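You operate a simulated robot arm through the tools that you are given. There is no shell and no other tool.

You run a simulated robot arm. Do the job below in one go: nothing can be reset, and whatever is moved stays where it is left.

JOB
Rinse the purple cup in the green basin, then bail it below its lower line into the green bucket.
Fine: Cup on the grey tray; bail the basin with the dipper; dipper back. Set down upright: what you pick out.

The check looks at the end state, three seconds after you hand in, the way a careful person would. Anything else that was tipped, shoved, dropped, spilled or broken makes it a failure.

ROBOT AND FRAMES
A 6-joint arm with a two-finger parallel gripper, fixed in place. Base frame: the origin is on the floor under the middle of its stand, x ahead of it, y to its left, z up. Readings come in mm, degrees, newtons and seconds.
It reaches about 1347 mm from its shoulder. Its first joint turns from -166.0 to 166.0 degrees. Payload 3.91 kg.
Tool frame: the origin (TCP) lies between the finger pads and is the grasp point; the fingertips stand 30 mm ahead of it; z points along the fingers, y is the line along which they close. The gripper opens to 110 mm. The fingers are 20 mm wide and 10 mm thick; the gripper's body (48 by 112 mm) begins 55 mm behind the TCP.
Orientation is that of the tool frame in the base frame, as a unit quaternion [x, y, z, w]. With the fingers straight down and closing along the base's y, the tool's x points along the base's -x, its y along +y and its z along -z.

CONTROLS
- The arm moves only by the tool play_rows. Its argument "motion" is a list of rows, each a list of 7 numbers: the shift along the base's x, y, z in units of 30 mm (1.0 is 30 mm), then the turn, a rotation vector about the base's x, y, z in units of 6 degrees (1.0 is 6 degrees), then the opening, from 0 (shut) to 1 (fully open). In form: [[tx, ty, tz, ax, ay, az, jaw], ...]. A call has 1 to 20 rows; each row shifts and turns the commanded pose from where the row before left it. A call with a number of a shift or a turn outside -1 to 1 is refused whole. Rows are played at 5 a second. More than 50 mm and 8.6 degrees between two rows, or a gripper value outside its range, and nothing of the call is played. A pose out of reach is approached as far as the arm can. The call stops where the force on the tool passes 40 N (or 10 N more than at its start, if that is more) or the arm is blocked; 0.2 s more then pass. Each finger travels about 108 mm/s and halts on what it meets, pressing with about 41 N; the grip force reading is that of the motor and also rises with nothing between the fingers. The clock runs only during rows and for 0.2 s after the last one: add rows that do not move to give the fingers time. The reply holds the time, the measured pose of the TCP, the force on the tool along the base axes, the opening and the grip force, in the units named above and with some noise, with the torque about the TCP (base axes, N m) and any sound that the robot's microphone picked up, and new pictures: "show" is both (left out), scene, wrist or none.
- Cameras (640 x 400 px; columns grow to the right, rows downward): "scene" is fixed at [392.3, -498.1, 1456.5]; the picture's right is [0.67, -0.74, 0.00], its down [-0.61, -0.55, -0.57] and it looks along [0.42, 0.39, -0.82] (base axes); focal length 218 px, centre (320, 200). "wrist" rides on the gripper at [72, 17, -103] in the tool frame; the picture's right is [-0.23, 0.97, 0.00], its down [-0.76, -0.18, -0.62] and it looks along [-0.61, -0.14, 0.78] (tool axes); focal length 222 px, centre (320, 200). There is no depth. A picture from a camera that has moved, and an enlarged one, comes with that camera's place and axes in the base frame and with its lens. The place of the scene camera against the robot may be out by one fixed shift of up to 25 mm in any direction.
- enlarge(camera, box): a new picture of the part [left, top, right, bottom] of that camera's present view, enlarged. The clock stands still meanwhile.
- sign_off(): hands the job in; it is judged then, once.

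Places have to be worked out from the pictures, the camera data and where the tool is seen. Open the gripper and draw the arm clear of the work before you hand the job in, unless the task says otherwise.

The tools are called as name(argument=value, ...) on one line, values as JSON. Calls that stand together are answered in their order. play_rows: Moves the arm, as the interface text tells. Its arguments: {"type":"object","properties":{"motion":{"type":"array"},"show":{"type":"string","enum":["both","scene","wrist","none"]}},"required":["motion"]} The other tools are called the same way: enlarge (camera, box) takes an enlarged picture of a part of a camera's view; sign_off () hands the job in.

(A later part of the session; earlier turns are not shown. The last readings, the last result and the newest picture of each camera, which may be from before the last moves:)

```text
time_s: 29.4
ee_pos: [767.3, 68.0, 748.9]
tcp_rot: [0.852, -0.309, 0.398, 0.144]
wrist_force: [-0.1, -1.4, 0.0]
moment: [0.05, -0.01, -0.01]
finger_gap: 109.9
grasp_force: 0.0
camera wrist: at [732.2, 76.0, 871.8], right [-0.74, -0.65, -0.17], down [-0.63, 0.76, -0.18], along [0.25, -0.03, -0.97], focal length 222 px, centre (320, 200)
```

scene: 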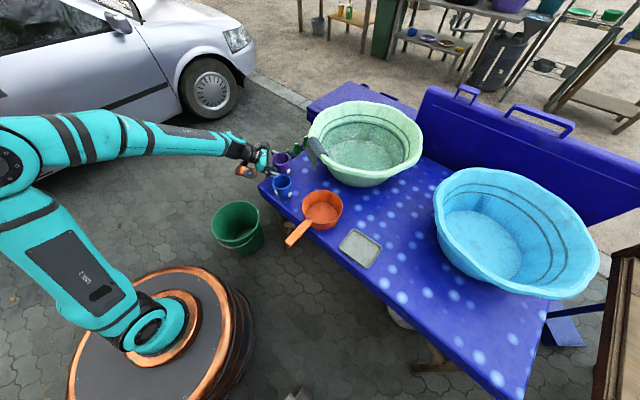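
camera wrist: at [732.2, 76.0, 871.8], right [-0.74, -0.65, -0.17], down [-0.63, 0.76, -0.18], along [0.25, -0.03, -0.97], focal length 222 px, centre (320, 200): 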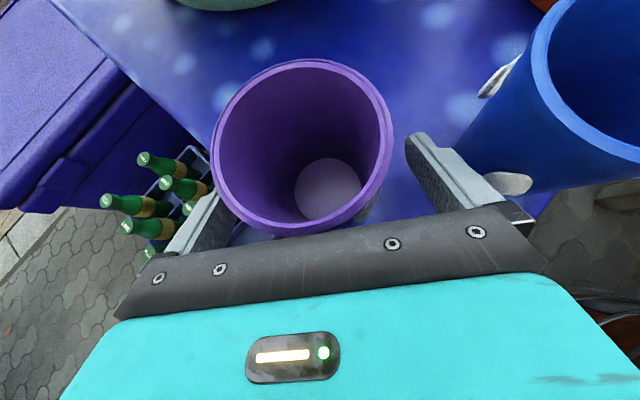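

Centred on the cup between the suds patches. Closing.

play_rows(motion=[[0, 0, 0, 0, 0, 0, 0.75], [0, 0, 0, 0, 0, 0, 0.5], [0, 0, 0, 0, 0, 0, 0.2], [0, 0, 0, 0, 0, 0, 0.2], [0, 0, 0, 0, 0, 0, 0.2]], show="wrist")

```text
time_s: 30.6
ee_pos: [768.2, 68.0, 750.0]
tcp_rot: [0.852, -0.31, 0.397, 0.144]
wrist_force: [0.8, 0.3, -0.4]
moment: [-0.03, 0.01, 0.04]
finger_gap: 63.9
grasp_force: 41.0
camera wrist: at [732.1, 76.2, 871.7], right [-0.74, -0.65, -0.17], down [-0.63, 0.76, -0.18], along [0.25, -0.03, -0.97], focal length 222 px, centre (320, 200)
```

wrist: 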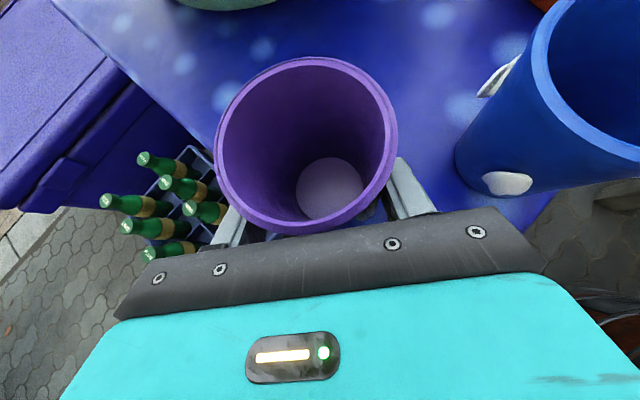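

Gap 63.9 mm, clean contact. Test lift by a few centimetres, slowly, watching for slip.

play_rows(motion=[[0, 0, 0.1, 0, 0, 0, 0.2], [0, 0, 0.2, 0, 0, 0, 0.2], [0, 0, 0.3, 0, 0, 0, 0.2], [0, 0, 0.4, 0, 0, 0, 0.2], [0, 0, 0.4, 0, 0, 0, 0.2], [0, 0, 0.2, 0, 0, 0, 0.2]], show="wrist")

```text
time_s: 32.0
ee_pos: [768.1, 67.2, 798.0]
tcp_rot: [0.852, -0.31, 0.397, 0.145]
wrist_force: [-0.6, 0.8, -0.8]
moment: [-0.01, -0.02, -0.01]
finger_gap: 63.7
grasp_force: 41.3
camera wrist: at [732.8, 76.4, 919.6], right [-0.74, -0.65, -0.17], down [-0.63, 0.76, -0.18], along [0.25, -0.03, -0.97], focal length 222 px, centre (320, 200)
```

wrist: 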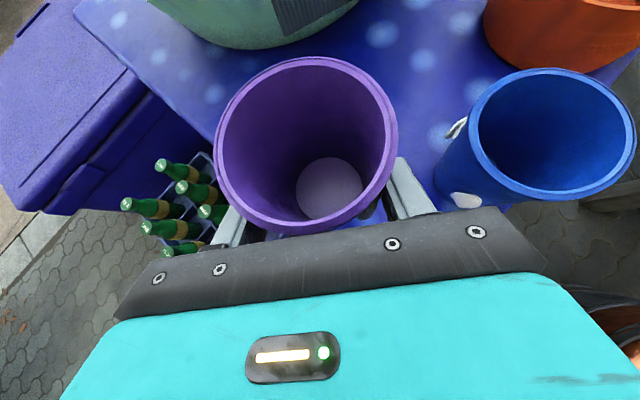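

No slip this time. Raising to z≈1000 and carrying the cup over the basin centre.

play_rows(motion=[[0, 0, 0.6, 0, 0, 0, 0.2], [0, 0, 0.9, 0, 0, 0, 0.2], [0, 0, 1, 0, 0, 0, 0.2], [0, 0, 1, 0, 0, 0, 0.2], [0, 0, 1, 0, 0, 0, 0.2], [0, 0, 1, 0, 0, 0, 0.2], [0, 0, 1, 0, 0, 0, 0.2], [0.5, -0.36, 0.2, 0, 0, 0, 0.2], [0.9, -0.65, 0, 0, 0, 0, 0.2], [0.9, -0.65, 0, 0, 0, 0, 0.2], [0.9, -0.65, 0, 0, 0, 0, 0.2], [0.9, -0.65, 0, 0, 0, 0, 0.2], [0.9, -0.65, 0, 0, 0, 0, 0.2], [0.9, -0.65, 0, 0, 0, 0, 0.2], [0.9, -0.65, 0, 0, 0, 0, 0.2], [0.9, -0.65, 0, 0, 0, 0, 0.2], [0.9, -0.65, 0, 0, 0, 0, 0.2], [0.5, -0.36, 0, 0, 0, 0, 0.2]])

```text
time_s: 35.8
ee_pos: [1041.6, -128.9, 998.3]
tcp_rot: [0.852, -0.31, 0.397, 0.145]
wrist_force: [0.3, 0.6, 0.0]
moment: [0.02, 0.03, 0.01]
finger_gap: 63.7
grasp_force: 40.9
camera wrist: at [1005.8, -121.0, 1120.8], right [-0.74, -0.65, -0.17], down [-0.63, 0.76, -0.18], along [0.25, -0.03, -0.97], focal length 222 px, centre (320, 200)
```

scene: 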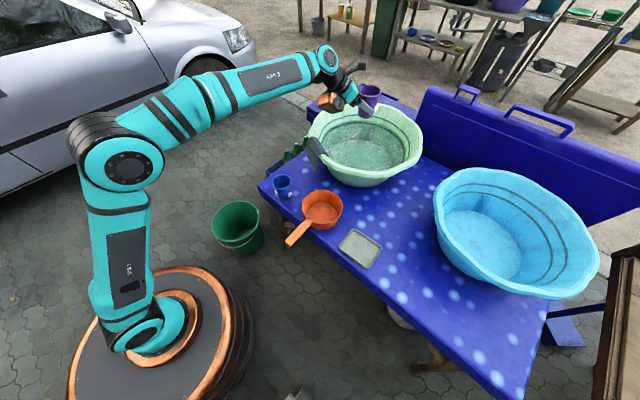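
wrist: 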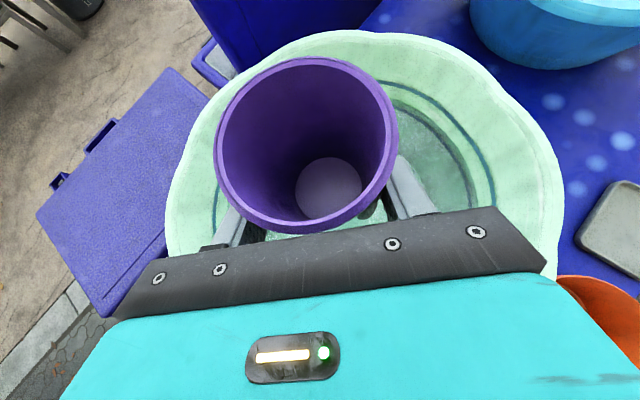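

The cup is over the basin, whose centre is confirmed near (1057,-141). I'll yaw back so the tilt plane is across the arm, and centre the cup.

play_rows(motion=[[0.07, -0.03, 0, 0, 0, -0.952, 0.2], [0.07, -0.03, 0, 0, 0, -0.952, 0.2], [0.07, -0.03, 0, 0, 0, -0.952, 0.2], [0.07, -0.03, 0, 0, 0, -0.952, 0.2], [0.07, -0.03, 0, 0, 0, -0.952, 0.2], [0.07, -0.03, 0, 0, 0, -0.952, 0.2], [0.07, -0.03, 0, 0, 0, -0.955, 0.2]], show="wrist")

```text
time_s: 37.4
ee_pos: [1056.4, -134.6, 997.3]
tcp_rot: [0.694, -0.584, 0.323, 0.272]
wrist_force: [0.4, -0.1, -0.6]
moment: [0.07, -0.02, 0.0]
finger_gap: 63.9
grasp_force: 41.5
camera wrist: at [1034.5, -105.9, 1120.7], right [-0.98, -0.02, -0.17], down [0.01, 0.98, -0.18], along [0.17, -0.18, -0.97], focal length 222 px, centre (320, 200)
```

wrist: 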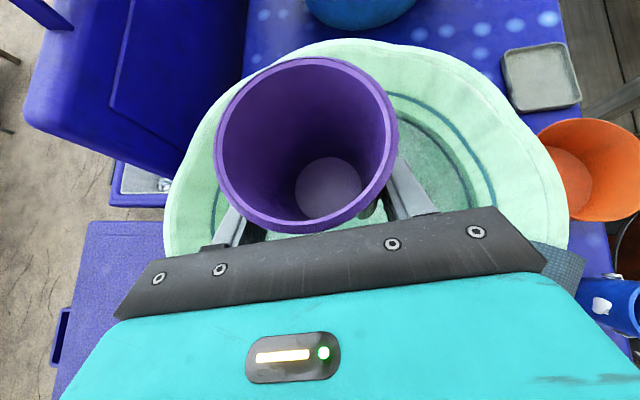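

Now tilting the cup 75° (opening toward -y) while descending to just above the water.

play_rows(motion=[[0, 0, -0.3, 0.947, 0.167, 0, 0.2], [0, 0, -0.35, 0.947, 0.167, 0, 0.2], [0, 0, -0.35, 0.947, 0.167, 0, 0.2], [0, 0, -0.35, 0.947, 0.167, 0, 0.2], [0, 0, -0.35, 0.947, 0.167, 0, 0.2], [0, 0, -0.35, 0.947, 0.167, 0, 0.2], [0, 0, -0.35, 0.947, 0.167, 0, 0.2], [0, 0, -0.35, 0.947, 0.167, 0, 0.2], [0, 0, -0.35, 0.947, 0.167, 0, 0.2], [0, 0, -0.35, 0.947, 0.167, 0, 0.2], [0, 0, -0.35, 0.947, 0.167, 0, 0.2], [0, 0, -0.35, 0.947, 0.167, 0, 0.2], [0, 0, -0.3, 0.947, 0.167, 0, 0.2]])

```text
time_s: 40.2
ee_pos: [1056.0, -135.1, 865.5]
tcp_rot: [0.748, -0.627, -0.165, -0.139]
wrist_force: [0.0, 0.2, 0.4]
moment: [-0.06, -0.01, 0.01]
finger_gap: 63.7
grasp_force: 41.1
camera wrist: at [1058.6, -245.3, 928.6], right [-0.99, 0.03, 0.1], down [0.1, 0.45, 0.89], along [-0.01, 0.89, -0.45], focal length 222 px, centre (320, 200)
```

scene: 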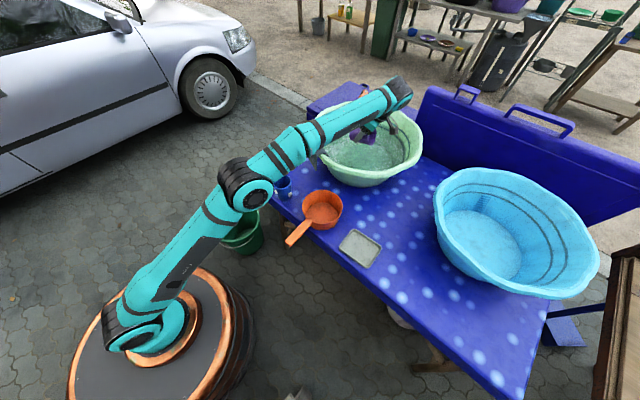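
wrist: 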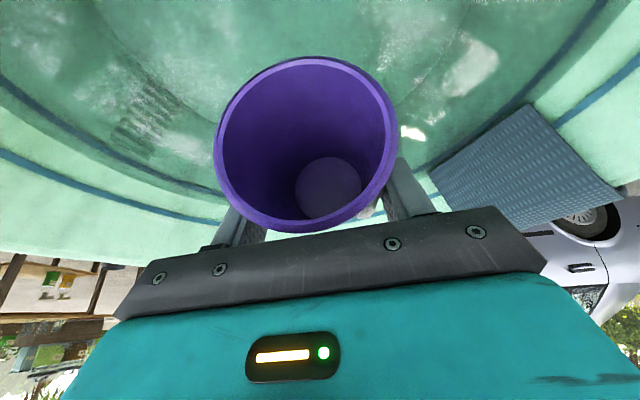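

The cup is tilted over the water with the suds patches still visible. Lowering gradually into it while watching force.

play_rows(motion=[[0, 0, -0.5, 0, 0, 0, 0.2], [0, 0, -0.5, 0, 0, 0, 0.2], [0, 0, -0.5, 0, 0, 0, 0.2], [0, 0, -0.3, 0, 0, 0, 0.2], [0, 0, -0.3, 0, 0, 0, 0.2]])

```text
time_s: 41.4
ee_pos: [1055.2, -136.9, 801.3]
tcp_rot: [0.747, -0.628, -0.165, -0.14]
wrist_force: [-0.5, 0.0, -0.5]
moment: [-0.01, -0.02, -0.01]
finger_gap: 64.1
grasp_force: 41.2
camera wrist: at [1058.7, -246.2, 864.9], right [-0.99, 0.03, 0.1], down [0.1, 0.45, 0.89], along [-0.01, 0.89, -0.45], focal length 222 px, centre (320, 200)
```

scene: 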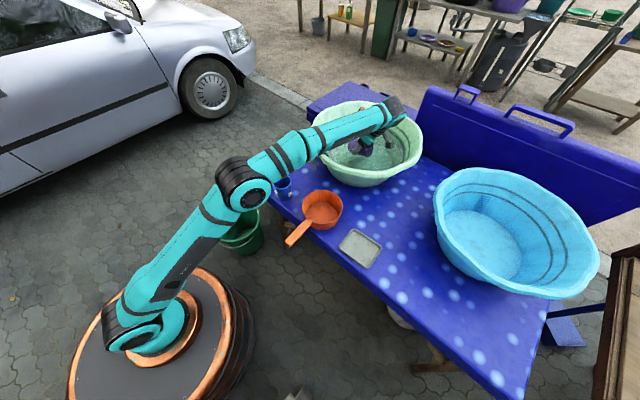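
wrist: 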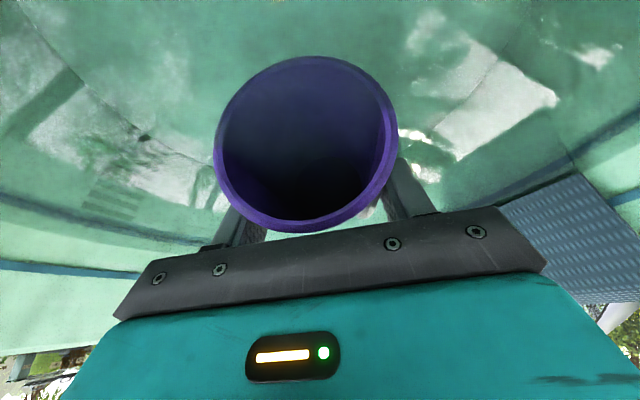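

Water is entering the cup. Going a bit deeper in small steps.

play_rows(motion=[[0, 0, -0.25, 0, 0, 0, 0.2], [0, 0, -0.25, 0, 0, 0, 0.2], [0, 0, -0.25, 0, 0, 0, 0.2], [0, 0, -0.25, 0, 0, 0, 0.2]])

enlarge(camera="scene", box=[290, 80, 440, 200])

```text
time_s: 42.4
ee_pos: [1055.6, -135.4, 771.9]
tcp_rot: [0.748, -0.627, -0.166, -0.139]
wrist_force: [0.0, 0.4, -0.5]
moment: [0.02, 0.04, 0.02]
finger_gap: 63.8
grasp_force: 40.7
camera wrist: at [1058.7, -246.4, 835.3], right [-0.99, 0.03, 0.1], down [0.1, 0.45, 0.89], along [-0.01, 0.89, -0.45], focal length 222 px, centre (320, 200)
```

scene: 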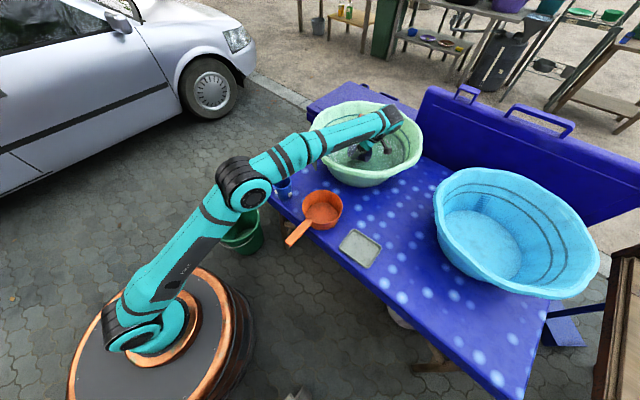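
wrist: 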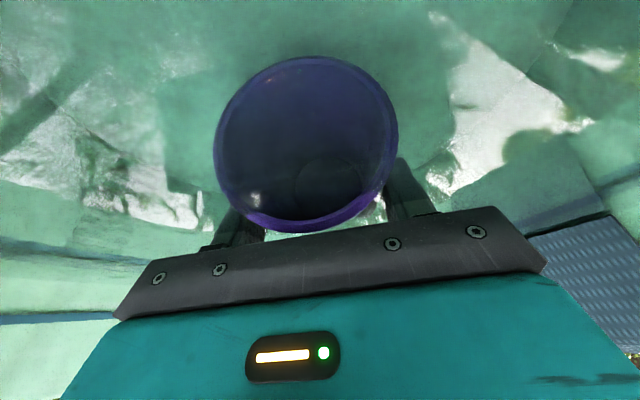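

```text
3.33 times, centred on (365, 140) of scene
camera zoom: at [392.3, -498.1, 1456.5], right [0.67, -0.74, 0.0], down [-0.61, -0.55, -0.57], along [0.42, 0.39, -0.82], focal length 728 px, centre (170, 400)
```

zoom: 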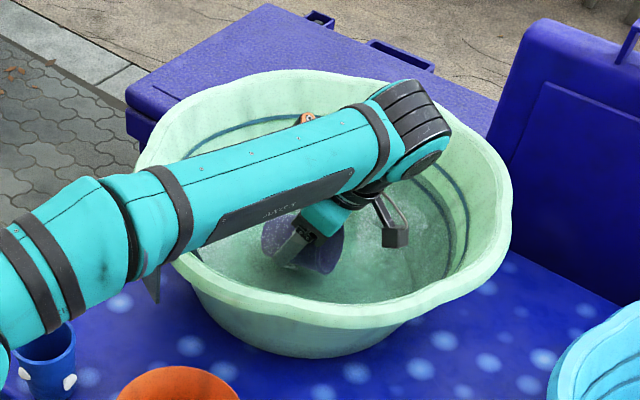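

Only the upper lip of the cup stays above the surface, so it is filled and nearly all under water. Swishing it back and forth to rinse.

play_rows(motion=[[0, 0.4, -0.15, 0, 0, 0, 0.2], [0, 0.4, 0, 0, 0, 0, 0.2], [0, -0.4, 0, 0, 0, 0, 0.2], [0, -0.4, 0, 0, 0, 0, 0.2], [0, -0.4, 0, 0, 0, 0, 0.2], [0, -0.4, 0, 0, 0, 0, 0.2], [0, 0.4, 0, 0, 0, 0, 0.2], [0, 0.4, 0, 0, 0, 0, 0.2], [0, 0.4, 0, 0, 0, 0, 0.2], [0, 0.4, 0, 0, 0, 0, 0.2], [0, -0.4, 0, 0, 0, 0, 0.2], [0, -0.4, 0, 0, 0, 0, 0.2], [0, 0, 0, 0, 0, 0, 0.2]])

```text
time_s: 45.2
ee_pos: [1057.2, -135.4, 767.2]
tcp_rot: [0.748, -0.627, -0.166, -0.14]
wrist_force: [-0.3, 0.3, -0.6]
moment: [0.0, -0.03, 0.03]
finger_gap: 63.9
grasp_force: 40.9
camera wrist: at [1058.8, -245.7, 830.3], right [-0.99, 0.03, 0.1], down [0.1, 0.45, 0.89], along [-0.01, 0.89, -0.45], focal length 222 px, centre (320, 200)
```

scene: 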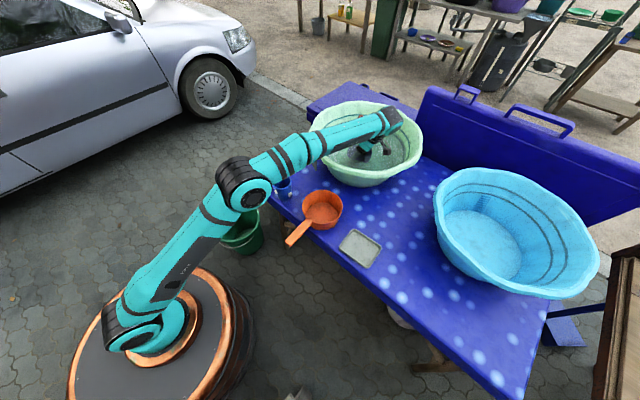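
wrist: 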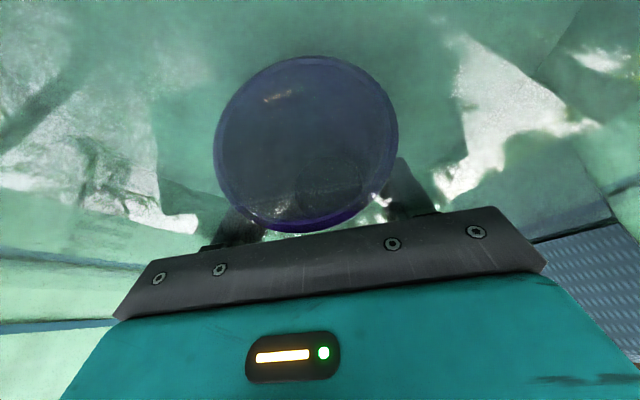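

Now scooping the cup up with water inside (tilting back toward upright while rising).

play_rows(motion=[[0, 0, 0.5, 0, 0, 0, 0.2], [0, 0, 0.5, -0.947, -0.167, 0, 0.2], [0, 0, 0.6, -0.947, -0.167, 0, 0.2], [0, 0, 0.6, -0.947, -0.167, 0, 0.2], [-0.2, 0, 0.6, -0.947, -0.167, 0, 0.2], [-0.3, 0, 0.6, -0.947, -0.167, 0, 0.2], [-0.4, 0, 0.6, -0.947, -0.167, 0, 0.2], [-0.4, 0, 0.6, -0.947, -0.167, 0, 0.2], [-0.4, 0, 0.6, 0, 0, 0, 0.2], [-0.4, 0, 0.5, 0, 0, 0, 0.2], [-0.4, 0, 0.3, 0, 0, 0, 0.2]])

```text
time_s: 47.6
ee_pos: [980.5, -135.7, 946.5]
tcp_rot: [0.759, -0.637, 0.103, 0.086]
wrist_force: [-0.5, -0.5, -0.9]
moment: [-0.04, 0.03, 0.01]
finger_gap: 63.8
grasp_force: 41.1
camera wrist: at [972.1, -179.5, 1065.8], right [-1.0, 0.05, -0.06], down [0.02, 0.92, 0.4], along [0.07, 0.4, -0.92], focal length 222 px, centre (320, 200)
```

scene: 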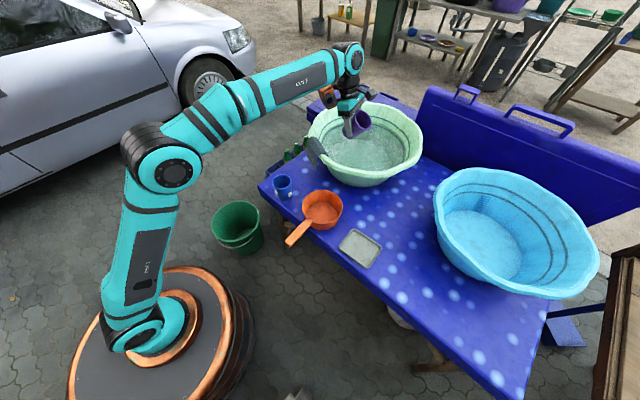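
wrist: 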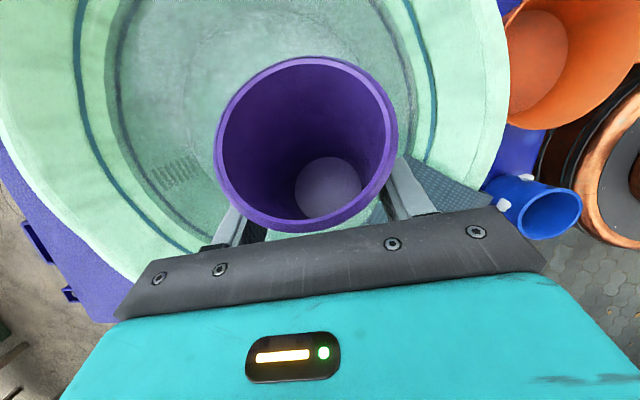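

enlarge(camera="scene", box=[310, 70, 410, 170])

enlarge(camera="wrist", box=[200, 40, 420, 240])

```text
4.00 times, centred on (360, 120) of scene
camera zoom: at [392.3, -498.1, 1456.5], right [0.67, -0.74, 0.0], down [-0.61, -0.55, -0.57], along [0.42, 0.39, -0.82], focal length 874 px, centre (160, 520)
```

zoom: 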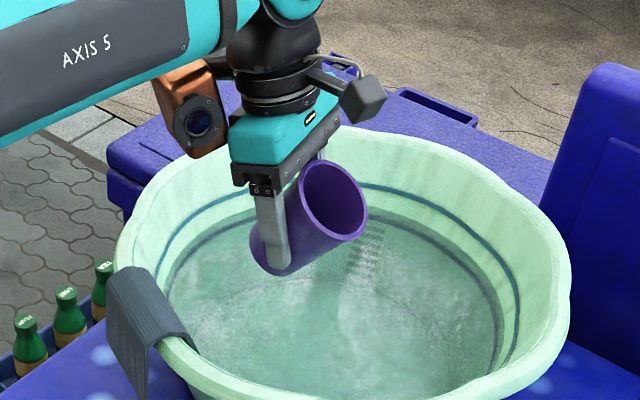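

```text
2.00 times, centred on (310, 140) of wrist
camera zoom: at [972.1, -179.5, 1065.8], right [-1.0, 0.05, -0.06], down [0.02, 0.92, 0.4], along [0.07, 0.4, -0.92], focal length 444 px, centre (340, 320)
```

zoom: 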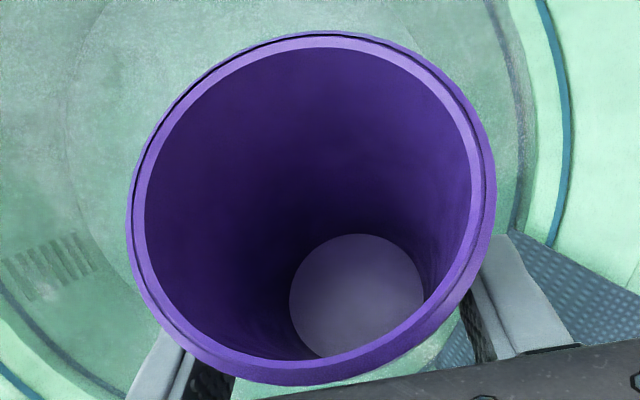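

No suds remain visible and no obvious water, but I'll tip it out over the basin to be sure it ends up empty.

play_rows(motion=[[0, 0, 0, 0.947, 0.167, 0, 0.2], [0, 0, 0, 0.947, 0.167, 0, 0.2], [0, 0, 0, 0.947, 0.167, 0, 0.2], [0, 0, 0, 0.947, 0.167, 0, 0.2], [0, 0, 0, 0.947, 0.167, 0, 0.2], [0, 0, 0, 0.947, 0.167, 0, 0.2], [0, 0, 0, 0.947, 0.167, 0, 0.2], [0, 0, 0, 0.947, 0.167, 0, 0.2], [0, 0, 0, 0.947, 0.167, 0, 0.2], [0, 0, 0, 0.947, 0.167, 0, 0.2], [0, 0, 0, 0.947, 0.167, 0, 0.2], [0, 0, 0, 0.947, 0.167, 0, 0.2], [0, 0, 0, 0.947, 0.167, 0, 0.2], [0, 0, 0, 0, 0, 0, 0.2], [0, 0, 0, 0, 0, 0, 0.2], [0, 0, 0, 0, 0, 0, 0.2], [0, 0, 0, 0, 0, 0, 0.2], [0, 0, 0, 0, 0, 0, 0.2]])

enlarge(camera="scene", box=[310, 70, 410, 170])

```text
time_s: 51.4
ee_pos: [981.6, -135.0, 946.5]
tcp_rot: [0.665, -0.558, -0.38, -0.32]
wrist_force: [-0.1, -0.6, -0.4]
moment: [0.01, -0.01, 0.0]
finger_gap: 63.4
grasp_force: 41.0
camera wrist: at [987.1, -262.0, 937.4], right [-0.98, -0.06, 0.2], down [0.2, -0.12, 0.97], along [-0.03, 0.99, 0.13], focal length 222 px, centre (320, 200)
```

scene: 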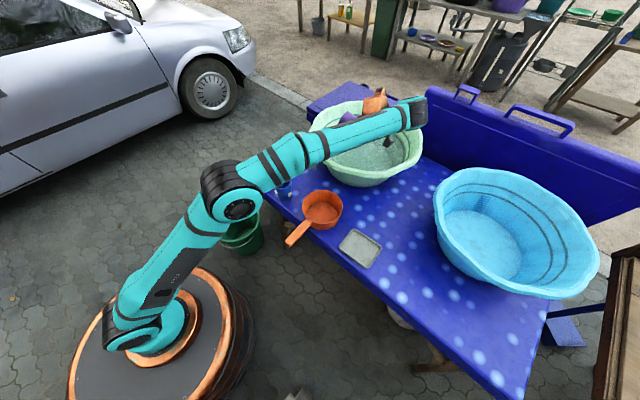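
wrist: 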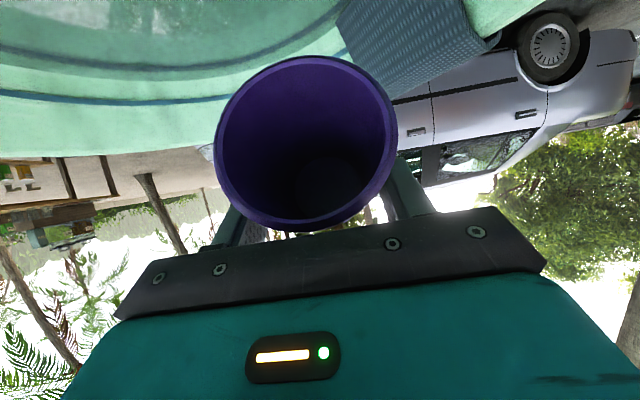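

```text
4.00 times, centred on (360, 120) of scene
camera zoom: at [392.3, -498.1, 1456.5], right [0.67, -0.74, 0.0], down [-0.61, -0.55, -0.57], along [0.42, 0.39, -0.82], focal length 874 px, centre (160, 520)
```

zoom: 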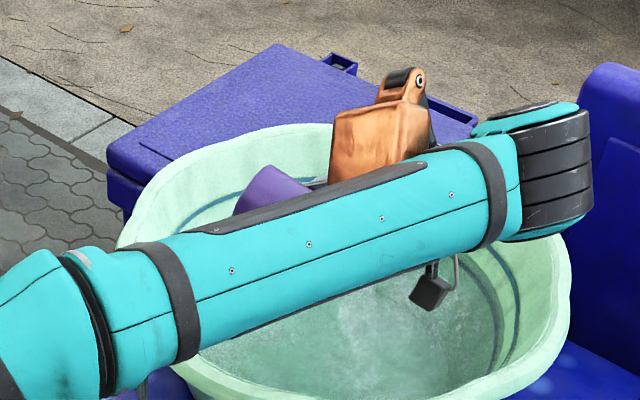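

Tipped out fully. Rotating back to upright over the basin and inspecting.

play_rows(motion=[[0, 0, 0.1, -0.947, -0.167, 0, 0.2], [0, 0, 0.1, -0.947, -0.167, 0, 0.2], [0, 0, 0.1, -0.947, -0.167, 0, 0.2], [0, 0, 0.1, -0.947, -0.167, 0, 0.2], [0, 0, 0.1, -0.947, -0.167, 0, 0.2], [0, 0, 0.1, -0.947, -0.167, 0, 0.2], [0, 0, 0.1, -0.947, -0.167, 0, 0.2], [0, 0, 0.1, -0.947, -0.167, 0, 0.2], [0, 0, 0.1, -0.947, -0.167, 0, 0.2], [0, 0, 0.1, -0.947, -0.167, 0, 0.2], [0, 0, 0.1, -0.947, -0.167, 0, 0.2], [0, 0, 0.1, -0.947, -0.167, 0, 0.2], [0, 0, 0.1, -0.947, -0.167, 0, 0.2], [0, 0, 0.1, -0.947, -0.167, 0, 0.2], [0, 0, 0.1, -0.947, -0.167, 0, 0.2], [0, 0, 0.1, -0.947, -0.167, 0, 0.2], [0, 0, 0.1, -0.947, -0.167, 0, 0.2], [0, 0, 0.1, -0.947, -0.167, 0, 0.2], [0, 0, 0.1, -0.947, -0.167, 0, 0.2]])

enlarge(camera="scene", box=[300, 50, 420, 170])

enlarge(camera="wrist", box=[200, 40, 420, 240])

```text
time_s: 55.4
ee_pos: [981.3, -136.5, 1004.4]
tcp_rot: [0.694, -0.582, 0.324, 0.272]
wrist_force: [-0.4, -0.1, 0.9]
moment: [0.02, 0.04, 0.0]
finger_gap: 63.7
grasp_force: 41.0
camera wrist: at [959.5, -106.4, 1126.7], right [-0.98, -0.03, -0.17], down [0.01, 0.98, -0.18], along [0.18, -0.18, -0.97], focal length 222 px, centre (320, 200)
```

scene: 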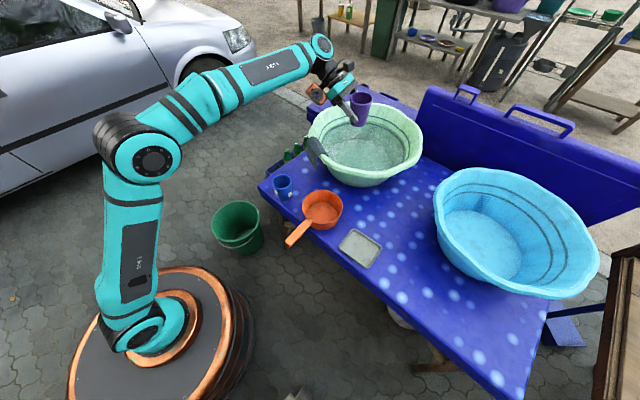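
wrist: 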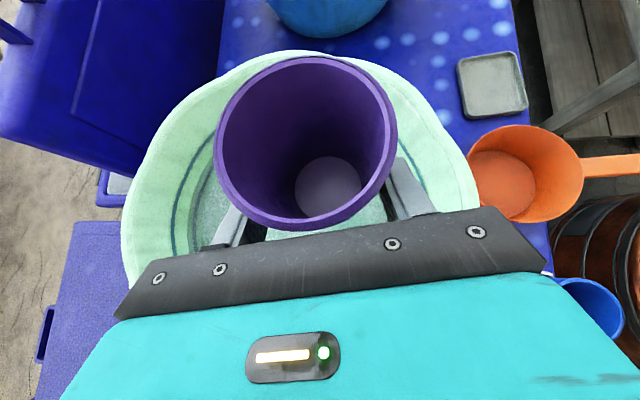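

```text
3.33 times, centred on (360, 110) of scene
camera zoom: at [392.3, -498.1, 1456.5], right [0.67, -0.74, 0.0], down [-0.61, -0.55, -0.57], along [0.42, 0.39, -0.82], focal length 728 px, centre (187, 500)
```

zoom: 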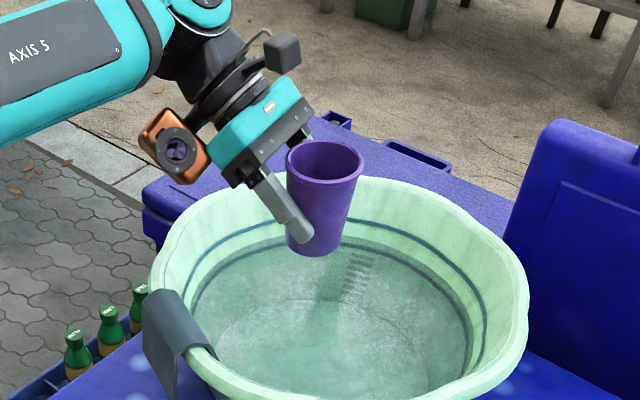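

```text
2.00 times, centred on (310, 140) of wrist
camera zoom: at [959.5, -106.4, 1126.7], right [-0.98, -0.03, -0.17], down [0.01, 0.98, -0.18], along [0.18, -0.18, -0.97], focal length 444 px, centre (340, 320)
```

zoom: 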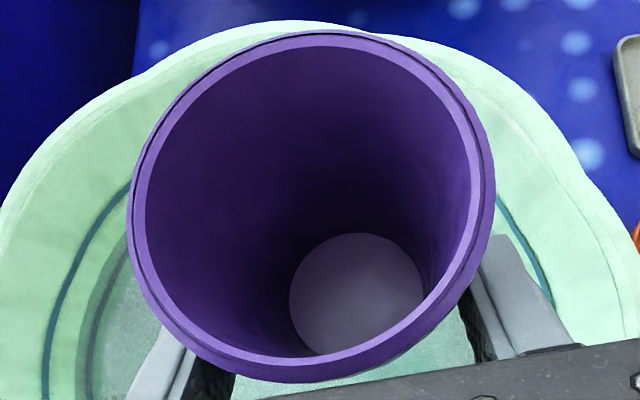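

Suds gone on the visible side, cup empty and firmly held. The wrist has a side attachment, so I'll approach the tray (centre ≈(712,-404)) with the heading turned back to -40° to keep clear of the pan. First the carry at height.

play_rows(motion=[[-0.5, -0.48, 0, 0, 0, 0.952, 0.2], [-0.764, -0.728, 0, 0, 0, 0.952, 0.2], [-0.764, -0.728, 0, 0, 0, 0.952, 0.2], [-0.764, -0.728, 0, 0, 0, 0.952, 0.2], [-0.764, -0.728, 0, 0, 0, 0.952, 0.2], [-0.764, -0.728, 0, 0, 0, 0.952, 0.2], [-0.764, -0.728, 0, 0, 0, 0.955, 0.2], [-0.764, -0.728, 0, 0, 0, 0, 0.2], [-0.764, -0.728, 0, 0, 0, 0, 0.2], [-0.764, -0.728, 0, 0, 0, 0, 0.2], [-0.764, -0.728, 0, 0, 0, 0, 0.2], [-0.764, -0.728, 0, 0, 0, 0, 0.2], [-0.264, -0.248, 0, 0, 0, 0, 0.2], [0, 0, -0.5, 0, 0, 0, 0.2], [0, 0, -1, 0, 0, 0, 0.2], [0, 0, -1, 0, 0, 0, 0.2], [0, 0, -1, 0, 0, 0, 0.2], [0, 0, -0.7, 0, 0, 0, 0.2]])

```text
time_s: 59.2
ee_pos: [705.4, -397.6, 878.0]
tcp_rot: [0.852, -0.31, 0.397, 0.144]
wrist_force: [0.6, 0.5, -0.7]
moment: [0.03, 0.01, -0.02]
finger_gap: 63.4
grasp_force: 41.5
camera wrist: at [670.3, -388.9, 1000.5], right [-0.74, -0.65, -0.17], down [-0.63, 0.76, -0.18], along [0.25, -0.03, -0.97], focal length 222 px, centre (320, 200)
```

scene: 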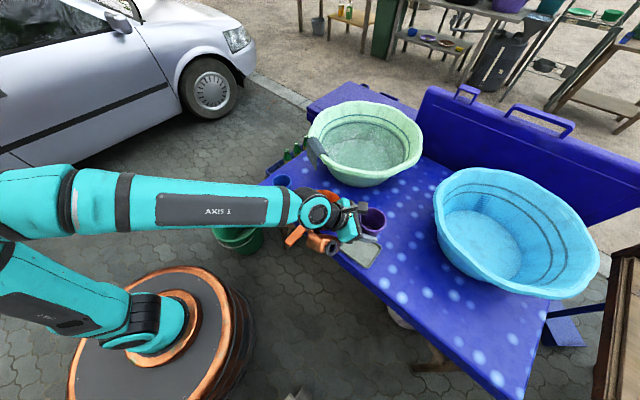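
wrist: 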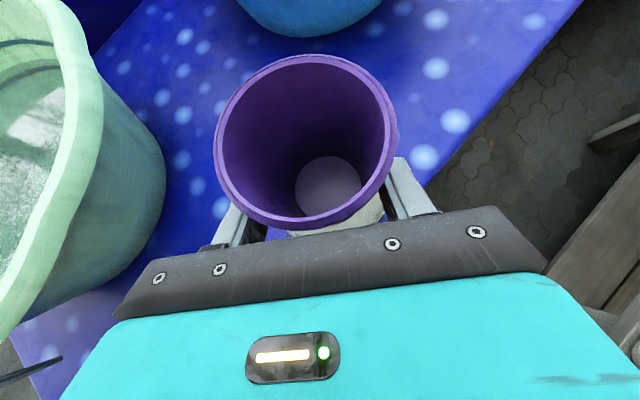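

On line above the tray. Lowering toward it.

play_rows(motion=[[0, 0, -0.8, 0, 0, 0, 0.2], [0, 0, -0.9, 0, 0, 0, 0.2], [0, 0, -0.9, 0, 0, 0, 0.2], [0, 0, -0.6, 0, 0, 0, 0.2], [0, 0, -0.3, 0, 0, 0, 0.2]])

enlarge(camera="scene", box=[270, 160, 420, 290])

```text
time_s: 60.4
ee_pos: [707.2, -396.3, 774.5]
tcp_rot: [0.852, -0.31, 0.397, 0.144]
wrist_force: [0.7, 0.6, -0.2]
moment: [0.02, -0.03, 0.01]
finger_gap: 63.6
grasp_force: 41.8
camera wrist: at [671.1, -388.3, 895.7], right [-0.74, -0.65, -0.17], down [-0.63, 0.76, -0.18], along [0.25, -0.03, -0.97], focal length 222 px, centre (320, 200)
```

scene: 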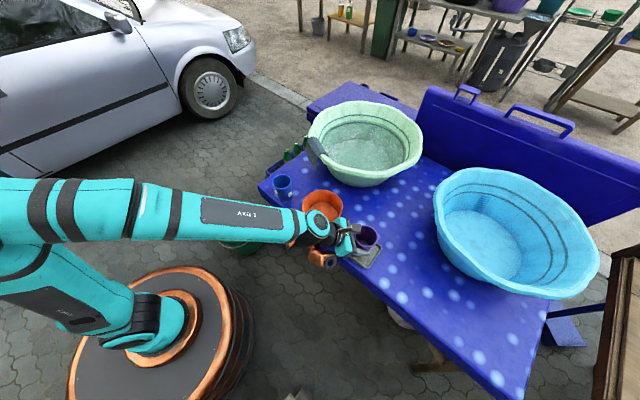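
wrist: 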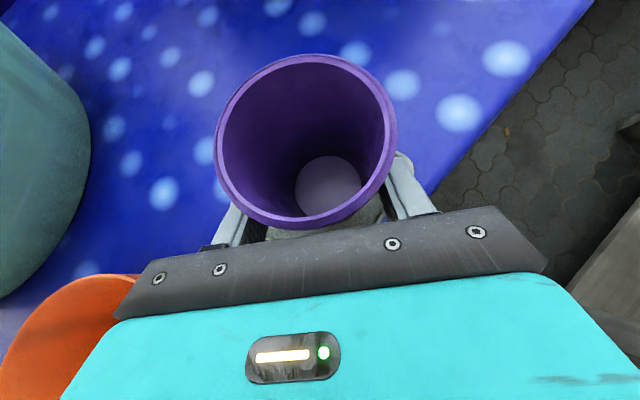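

```text
3.08 times, centred on (345, 225) of scene
camera zoom: at [392.3, -498.1, 1456.5], right [0.67, -0.74, 0.0], down [-0.61, -0.55, -0.57], along [0.42, 0.39, -0.82], focal length 672 px, centre (243, 123)
```

zoom: 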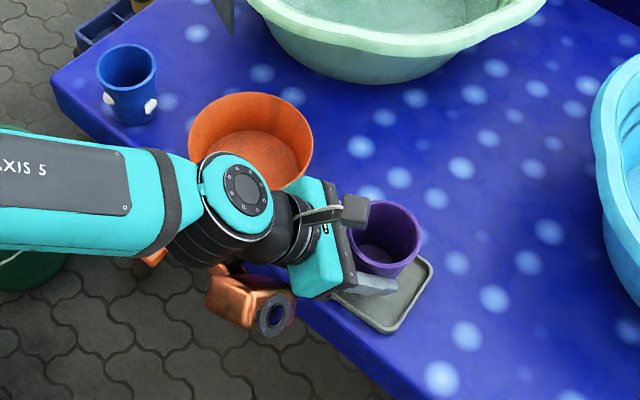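

Cup is within ~5 mm of the tray centre. Lowering in small steps until it touches.

play_rows(motion=[[0, 0, -0.25, 0, 0, 0, 0.2], [0, 0, -0.2, 0, 0, 0, 0.2], [0, 0, -0.1, 0, 0, 0, 0.2], [0, 0, 0, 0, 0, 0, 0.2]], show="wrist")

```text
time_s: 61.4
ee_pos: [705.7, -396.3, 756.8]
tcp_rot: [0.852, -0.31, 0.397, 0.145]
wrist_force: [0.4, 0.4, -1.0]
moment: [-0.01, 0.03, -0.02]
finger_gap: 63.3
grasp_force: 40.8
camera wrist: at [670.7, -388.6, 878.9], right [-0.74, -0.65, -0.17], down [-0.63, 0.76, -0.18], along [0.25, -0.03, -0.97], focal length 222 px, centre (320, 200)
```

wrist: 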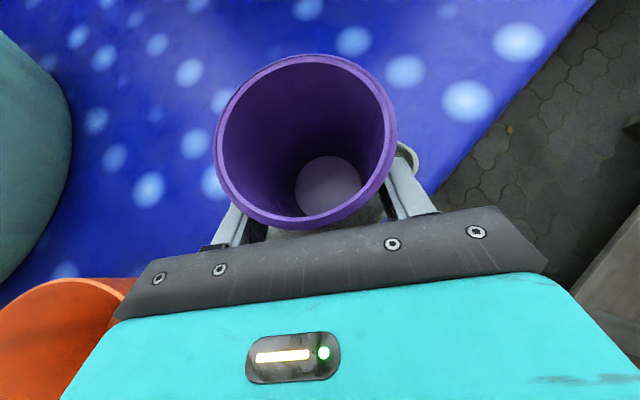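

play_rows(motion=[[0, 0, -0.05, 0, 0, 0, 0.2], [0, 0, -0.05, 0, 0, 0, 0.2], [0, 0, 0, 0, 0, 0, 0.2]], show="none")

```text
time_s: 62.2
ee_pos: [706.4, -396.6, 755.1]
tcp_rot: [0.851, -0.31, 0.398, 0.145]
wrist_force: [1.4, 2.6, 19.3]
moment: [-0.39, 0.01, 0.04]
finger_gap: 63.7
grasp_force: 41.5
```

Contact with 19 N, so the cup rests on the tray. Easing up about 1.5 mm and opening.

play_rows(motion=[[0, 0, 0.05, 0, 0, 0, 0.2], [0, 0, 0, 0, 0, 0, 0.2], [0, 0, 0, 0, 0, 0, 0.62], [0, 0, 0, 0, 0, 0, 0.75], [0, 0, 0, 0, 0, 0, 0.9], [0, 0, 0, 0, 0, 0, 0.95], [0, 0, 0, 0, 0, 0, 0.95]])

```text
time_s: 63.8
ee_pos: [705.5, -397.3, 755.1]
tcp_rot: [0.852, -0.31, 0.397, 0.144]
wrist_force: [0.2, -0.1, 0.5]
moment: [0.0, 0.02, -0.03]
finger_gap: 104.5
grasp_force: 0.0
camera wrist: at [670.7, -389.0, 877.3], right [-0.74, -0.65, -0.17], down [-0.63, 0.76, -0.18], along [0.25, -0.03, -0.97], focal length 222 px, centre (320, 200)
```

scene: 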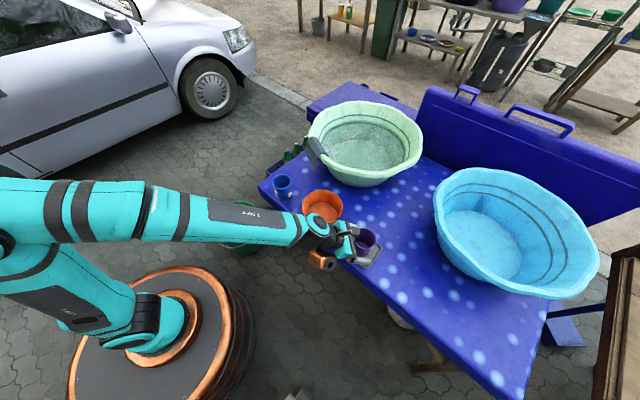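
wrist: 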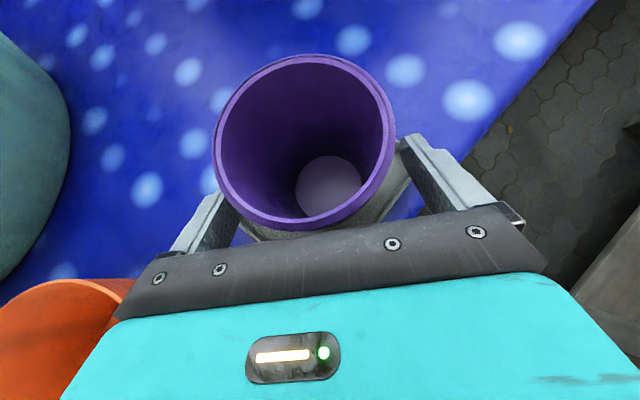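

Cup stands free on the tray. Backing out along the tool axis.

play_rows(motion=[[-0.3, 0.25, 0.33, 0, 0, 0, 0.95], [-0.4, 0.33, 0.44, 0, 0, 0, 0.95], [-0.4, 0.33, 0.44, 0, 0, 0, 0.95], [-0.4, 0.33, 0.44, 0, 0, 0, 0.95], [-0.4, 0.33, 0.5, 0, 0, 0, 0.95], [-0.4, 0.33, 0.6, 0, 0, 0, 0.95]])

enlarge(camera="wrist", box=[230, 60, 400, 180])

enlarge(camera="scene", box=[270, 160, 420, 290])

```text
time_s: 65.2
ee_pos: [637.3, -340.7, 837.4]
tcp_rot: [0.852, -0.31, 0.397, 0.145]
wrist_force: [0.9, 0.0, 0.4]
moment: [-0.01, -0.02, 0.02]
finger_gap: 104.2
grasp_force: 0.0
camera wrist: at [601.9, -332.4, 960.4], right [-0.74, -0.65, -0.17], down [-0.63, 0.76, -0.18], along [0.25, -0.03, -0.97], focal length 222 px, centre (320, 200)
```

scene: 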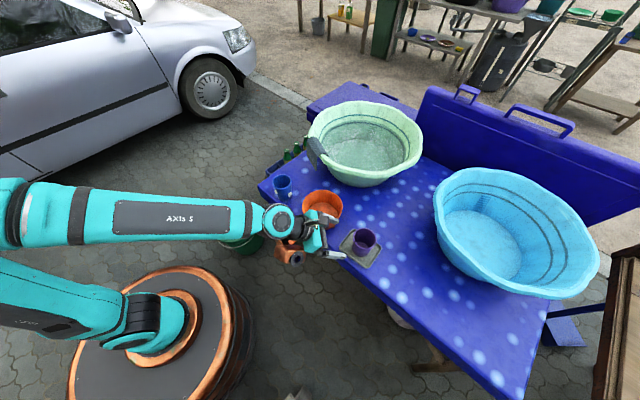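
wrist: 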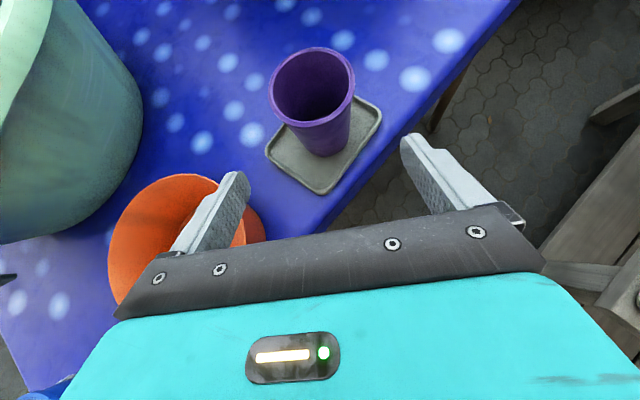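

```text
3.33 times, centred on (315, 120) of wrist
camera zoom: at [601.9, -332.4, 960.4], right [-0.74, -0.65, -0.17], down [-0.63, 0.76, -0.18], along [0.25, -0.03, -0.97], focal length 740 px, centre (337, 467)
```

zoom: 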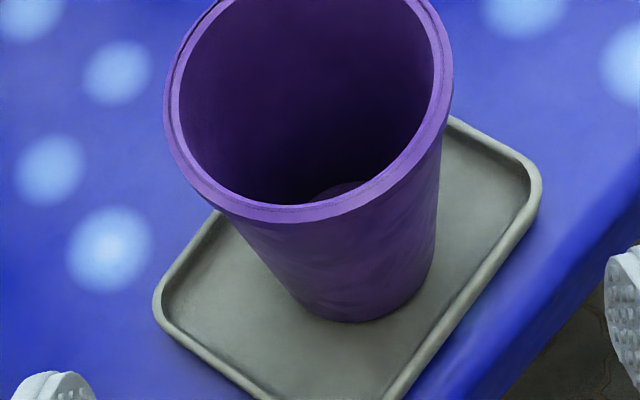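

```text
3.08 times, centred on (345, 225) of scene
camera zoom: at [392.3, -498.1, 1456.5], right [0.67, -0.74, 0.0], down [-0.61, -0.55, -0.57], along [0.42, 0.39, -0.82], focal length 672 px, centre (243, 123)
```

zoom: 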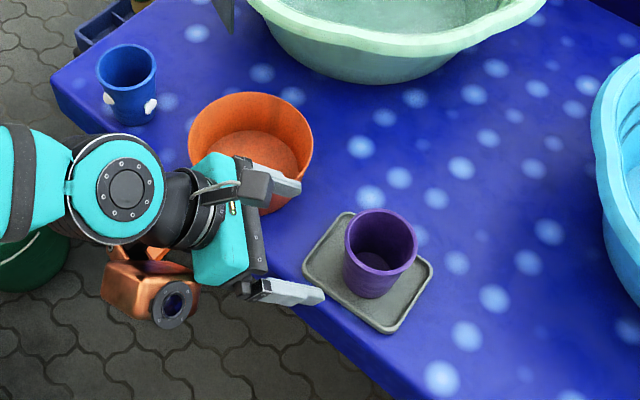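

The cup is upright on the tray with no suds showing. Now the dipper: I turn the tool heading to +x and go to a stand-off behind its handle.

play_rows(motion=[[-0.51, 0.61, 0.3, 0, 0, 0.952, 1], [-0.51, 0.61, 0.3, 0, 0, 0.952, 1], [-0.51, 0.61, 0.3, 0, 0, 0.952, 1], [-0.51, 0.61, 0.3, 0, 0, 0.952, 1], [-0.51, 0.61, 0.3, 0, 0, 0.952, 1], [-0.51, 0.61, 0.3, 0, 0, 0.952, 1], [-0.51, 0.61, 0.3, 0, 0, 0.955, 1]])

enlarge(camera="wrist", box=[240, 0, 400, 200])

```text
time_s: 66.8
ee_pos: [588.3, -88.0, 868.0]
tcp_rot: [0.901, -0.056, 0.426, 0.056]
wrist_force: [0.3, 0.6, -0.5]
moment: [0.06, 0.01, 0.01]
finger_gap: 109.8
grasp_force: 0.0
out of reach, approached as far as the arm can: row 2, 3, 4, 5, 6, 7
camera wrist: at [552.7, -93.2, 990.6], right [-0.29, -0.95, -0.12], down [-0.93, 0.31, -0.21], along [0.23, 0.05, -0.97], focal length 222 px, centre (320, 200)
```

scene: 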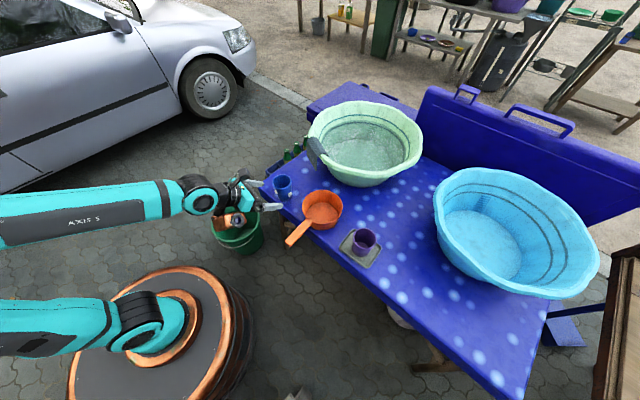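
wrist: 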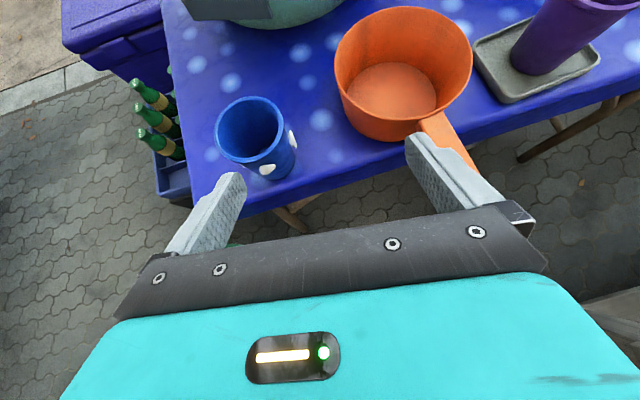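

```text
2.00 times, centred on (320, 100) of wrist
camera zoom: at [552.7, -93.2, 990.6], right [-0.29, -0.95, -0.12], down [-0.93, 0.31, -0.21], along [0.23, 0.05, -0.97], focal length 444 px, centre (320, 400)
```

zoom: 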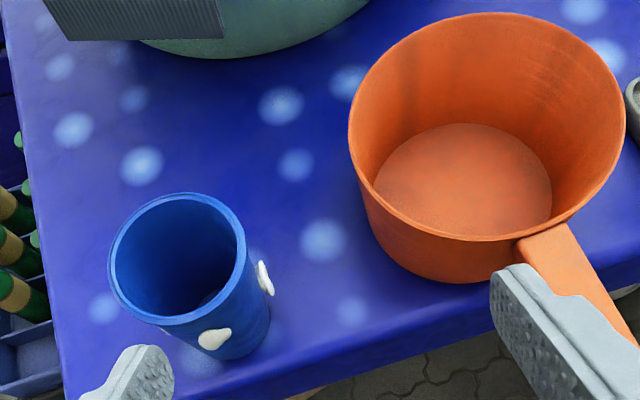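

The arm hit a joint limit turning that way; the measured pose is (588,-88,868), clear of everything. I'll raise slightly to see how the commanded pose continues before re-planning with the unflipped wrist.

play_rows(motion=[[0, 0, 0.5, 0, 0, -0.9, 1], [0, 0, 0.5, 0, 0, -0.9, 1]])

```text
time_s: 67.4
ee_pos: [588.1, -87.4, 898.0]
tcp_rot: [0.894, -0.135, 0.419, 0.086]
wrist_force: [-0.8, -0.3, 0.2]
moment: [0.01, 0.0, 0.03]
finger_gap: 110.0
grasp_force: 0.2
camera wrist: at [552.6, -88.6, 1020.8], right [-0.45, -0.89, -0.13], down [-0.86, 0.46, -0.2], along [0.24, 0.03, -0.97], focal length 222 px, centre (320, 200)
```

scene: 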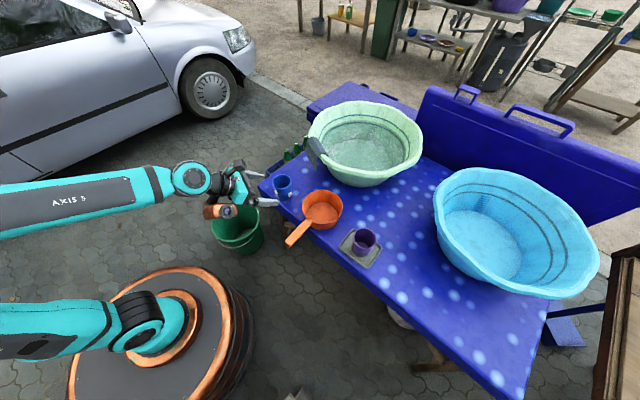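
wrist: 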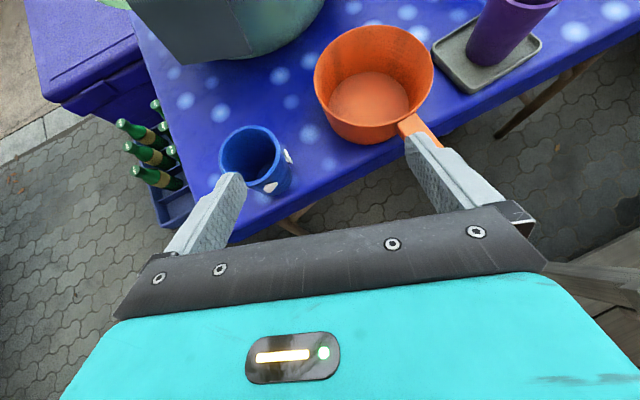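

The command continues from the measured pose, good. I'll bring the tool vertical, then unwind the yaw to the starting orientation while moving toward the handle.

play_rows(motion=[[0, 0, 0.2, 0.32, 0.88, 0, 1], [0, 0, 0.2, 0.32, 0.88, 0, 1], [0, 0, 0.2, 0.32, 0.88, 0, 1], [0, 0, 0.2, 0.32, 0.88, 0, 1], [0, 0, 0.2, 0.32, 0.88, 0, 1], [0, 0, 0.2, 0.32, 0.88, 0, 1], [0, 0, 0.2, 0.32, 0.88, 0, 1], [0, 0, 0.2, 0.32, 0.88, 0, 1], [0, 0, 0.2, 0.32, 0.88, 0, 1], [0, -0.2, 0, 0, 0, -1, 1], [0, -0.2, 0, 0, 0, -1, 1], [0, -0.2, 0, 0, 0, -1, 1], [0, -0.2, 0, 0, 0, -1, 1], [0, -0.2, 0, 0, 0, -1, 1], [0, -0.2, 0, 0, 0, -1, 1], [0, -0.2, 0, 0, 0, -1, 1], [0, -0.2, 0, 0, 0, -1, 1], [0, -0.2, 0, 0, 0, -1, 1], [0, -0.2, 0, 0, 0, -1, 1]], show="wrist")

```text
time_s: 71.4
ee_pos: [588.4, -148.1, 950.5]
tcp_rot: [0.781, -0.624, -0.002, 0.002]
wrist_force: [0.4, -0.1, -0.1]
moment: [0.01, 0.0, 0.02]
finger_gap: 109.9
grasp_force: 0.1
camera wrist: at [589.1, -222.7, 1055.8], right [-1.0, 0.01, 0.0], down [0.01, 0.78, 0.62], along [0.0, 0.62, -0.78], focal length 222 px, centre (320, 200)
```

wrist: 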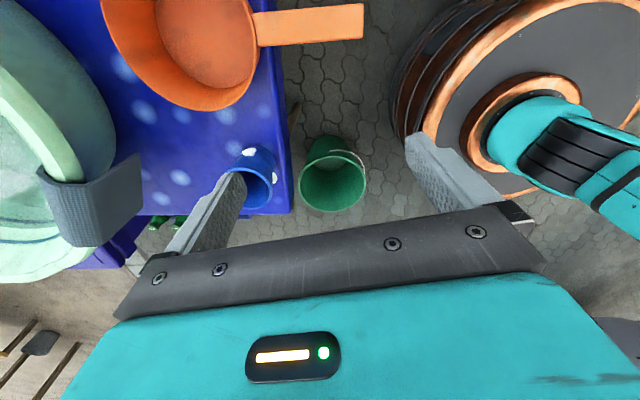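

Useful view of both bucket and dipper handle. Enlarging to measure them.

enlarge(camera="wrist", box=[270, 110, 400, 230])

enlarge(camera="wrist", box=[90, 0, 380, 120])

```text
3.33 times, centred on (335, 170) of wrist
camera zoom: at [589.1, -222.7, 1055.8], right [-1.0, 0.01, 0.0], down [0.01, 0.78, 0.62], along [0.0, 0.62, -0.78], focal length 740 px, centre (270, 300)
```

zoom: 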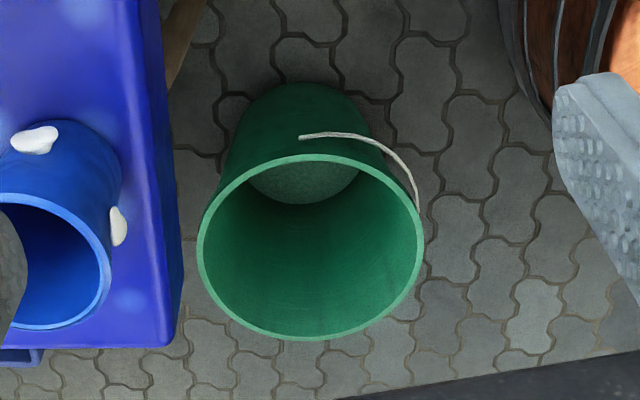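

```text
2.21 times, centred on (235, 60) of wrist
camera zoom: at [589.1, -222.7, 1055.8], right [-1.0, 0.01, 0.0], down [0.01, 0.78, 0.62], along [0.0, 0.62, -0.78], focal length 490 px, centre (508, 509)
```

zoom: 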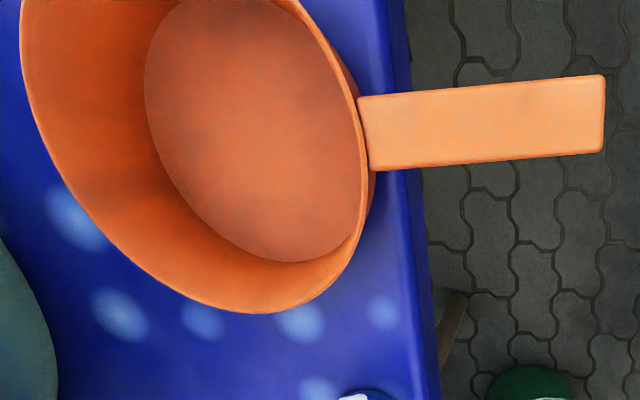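

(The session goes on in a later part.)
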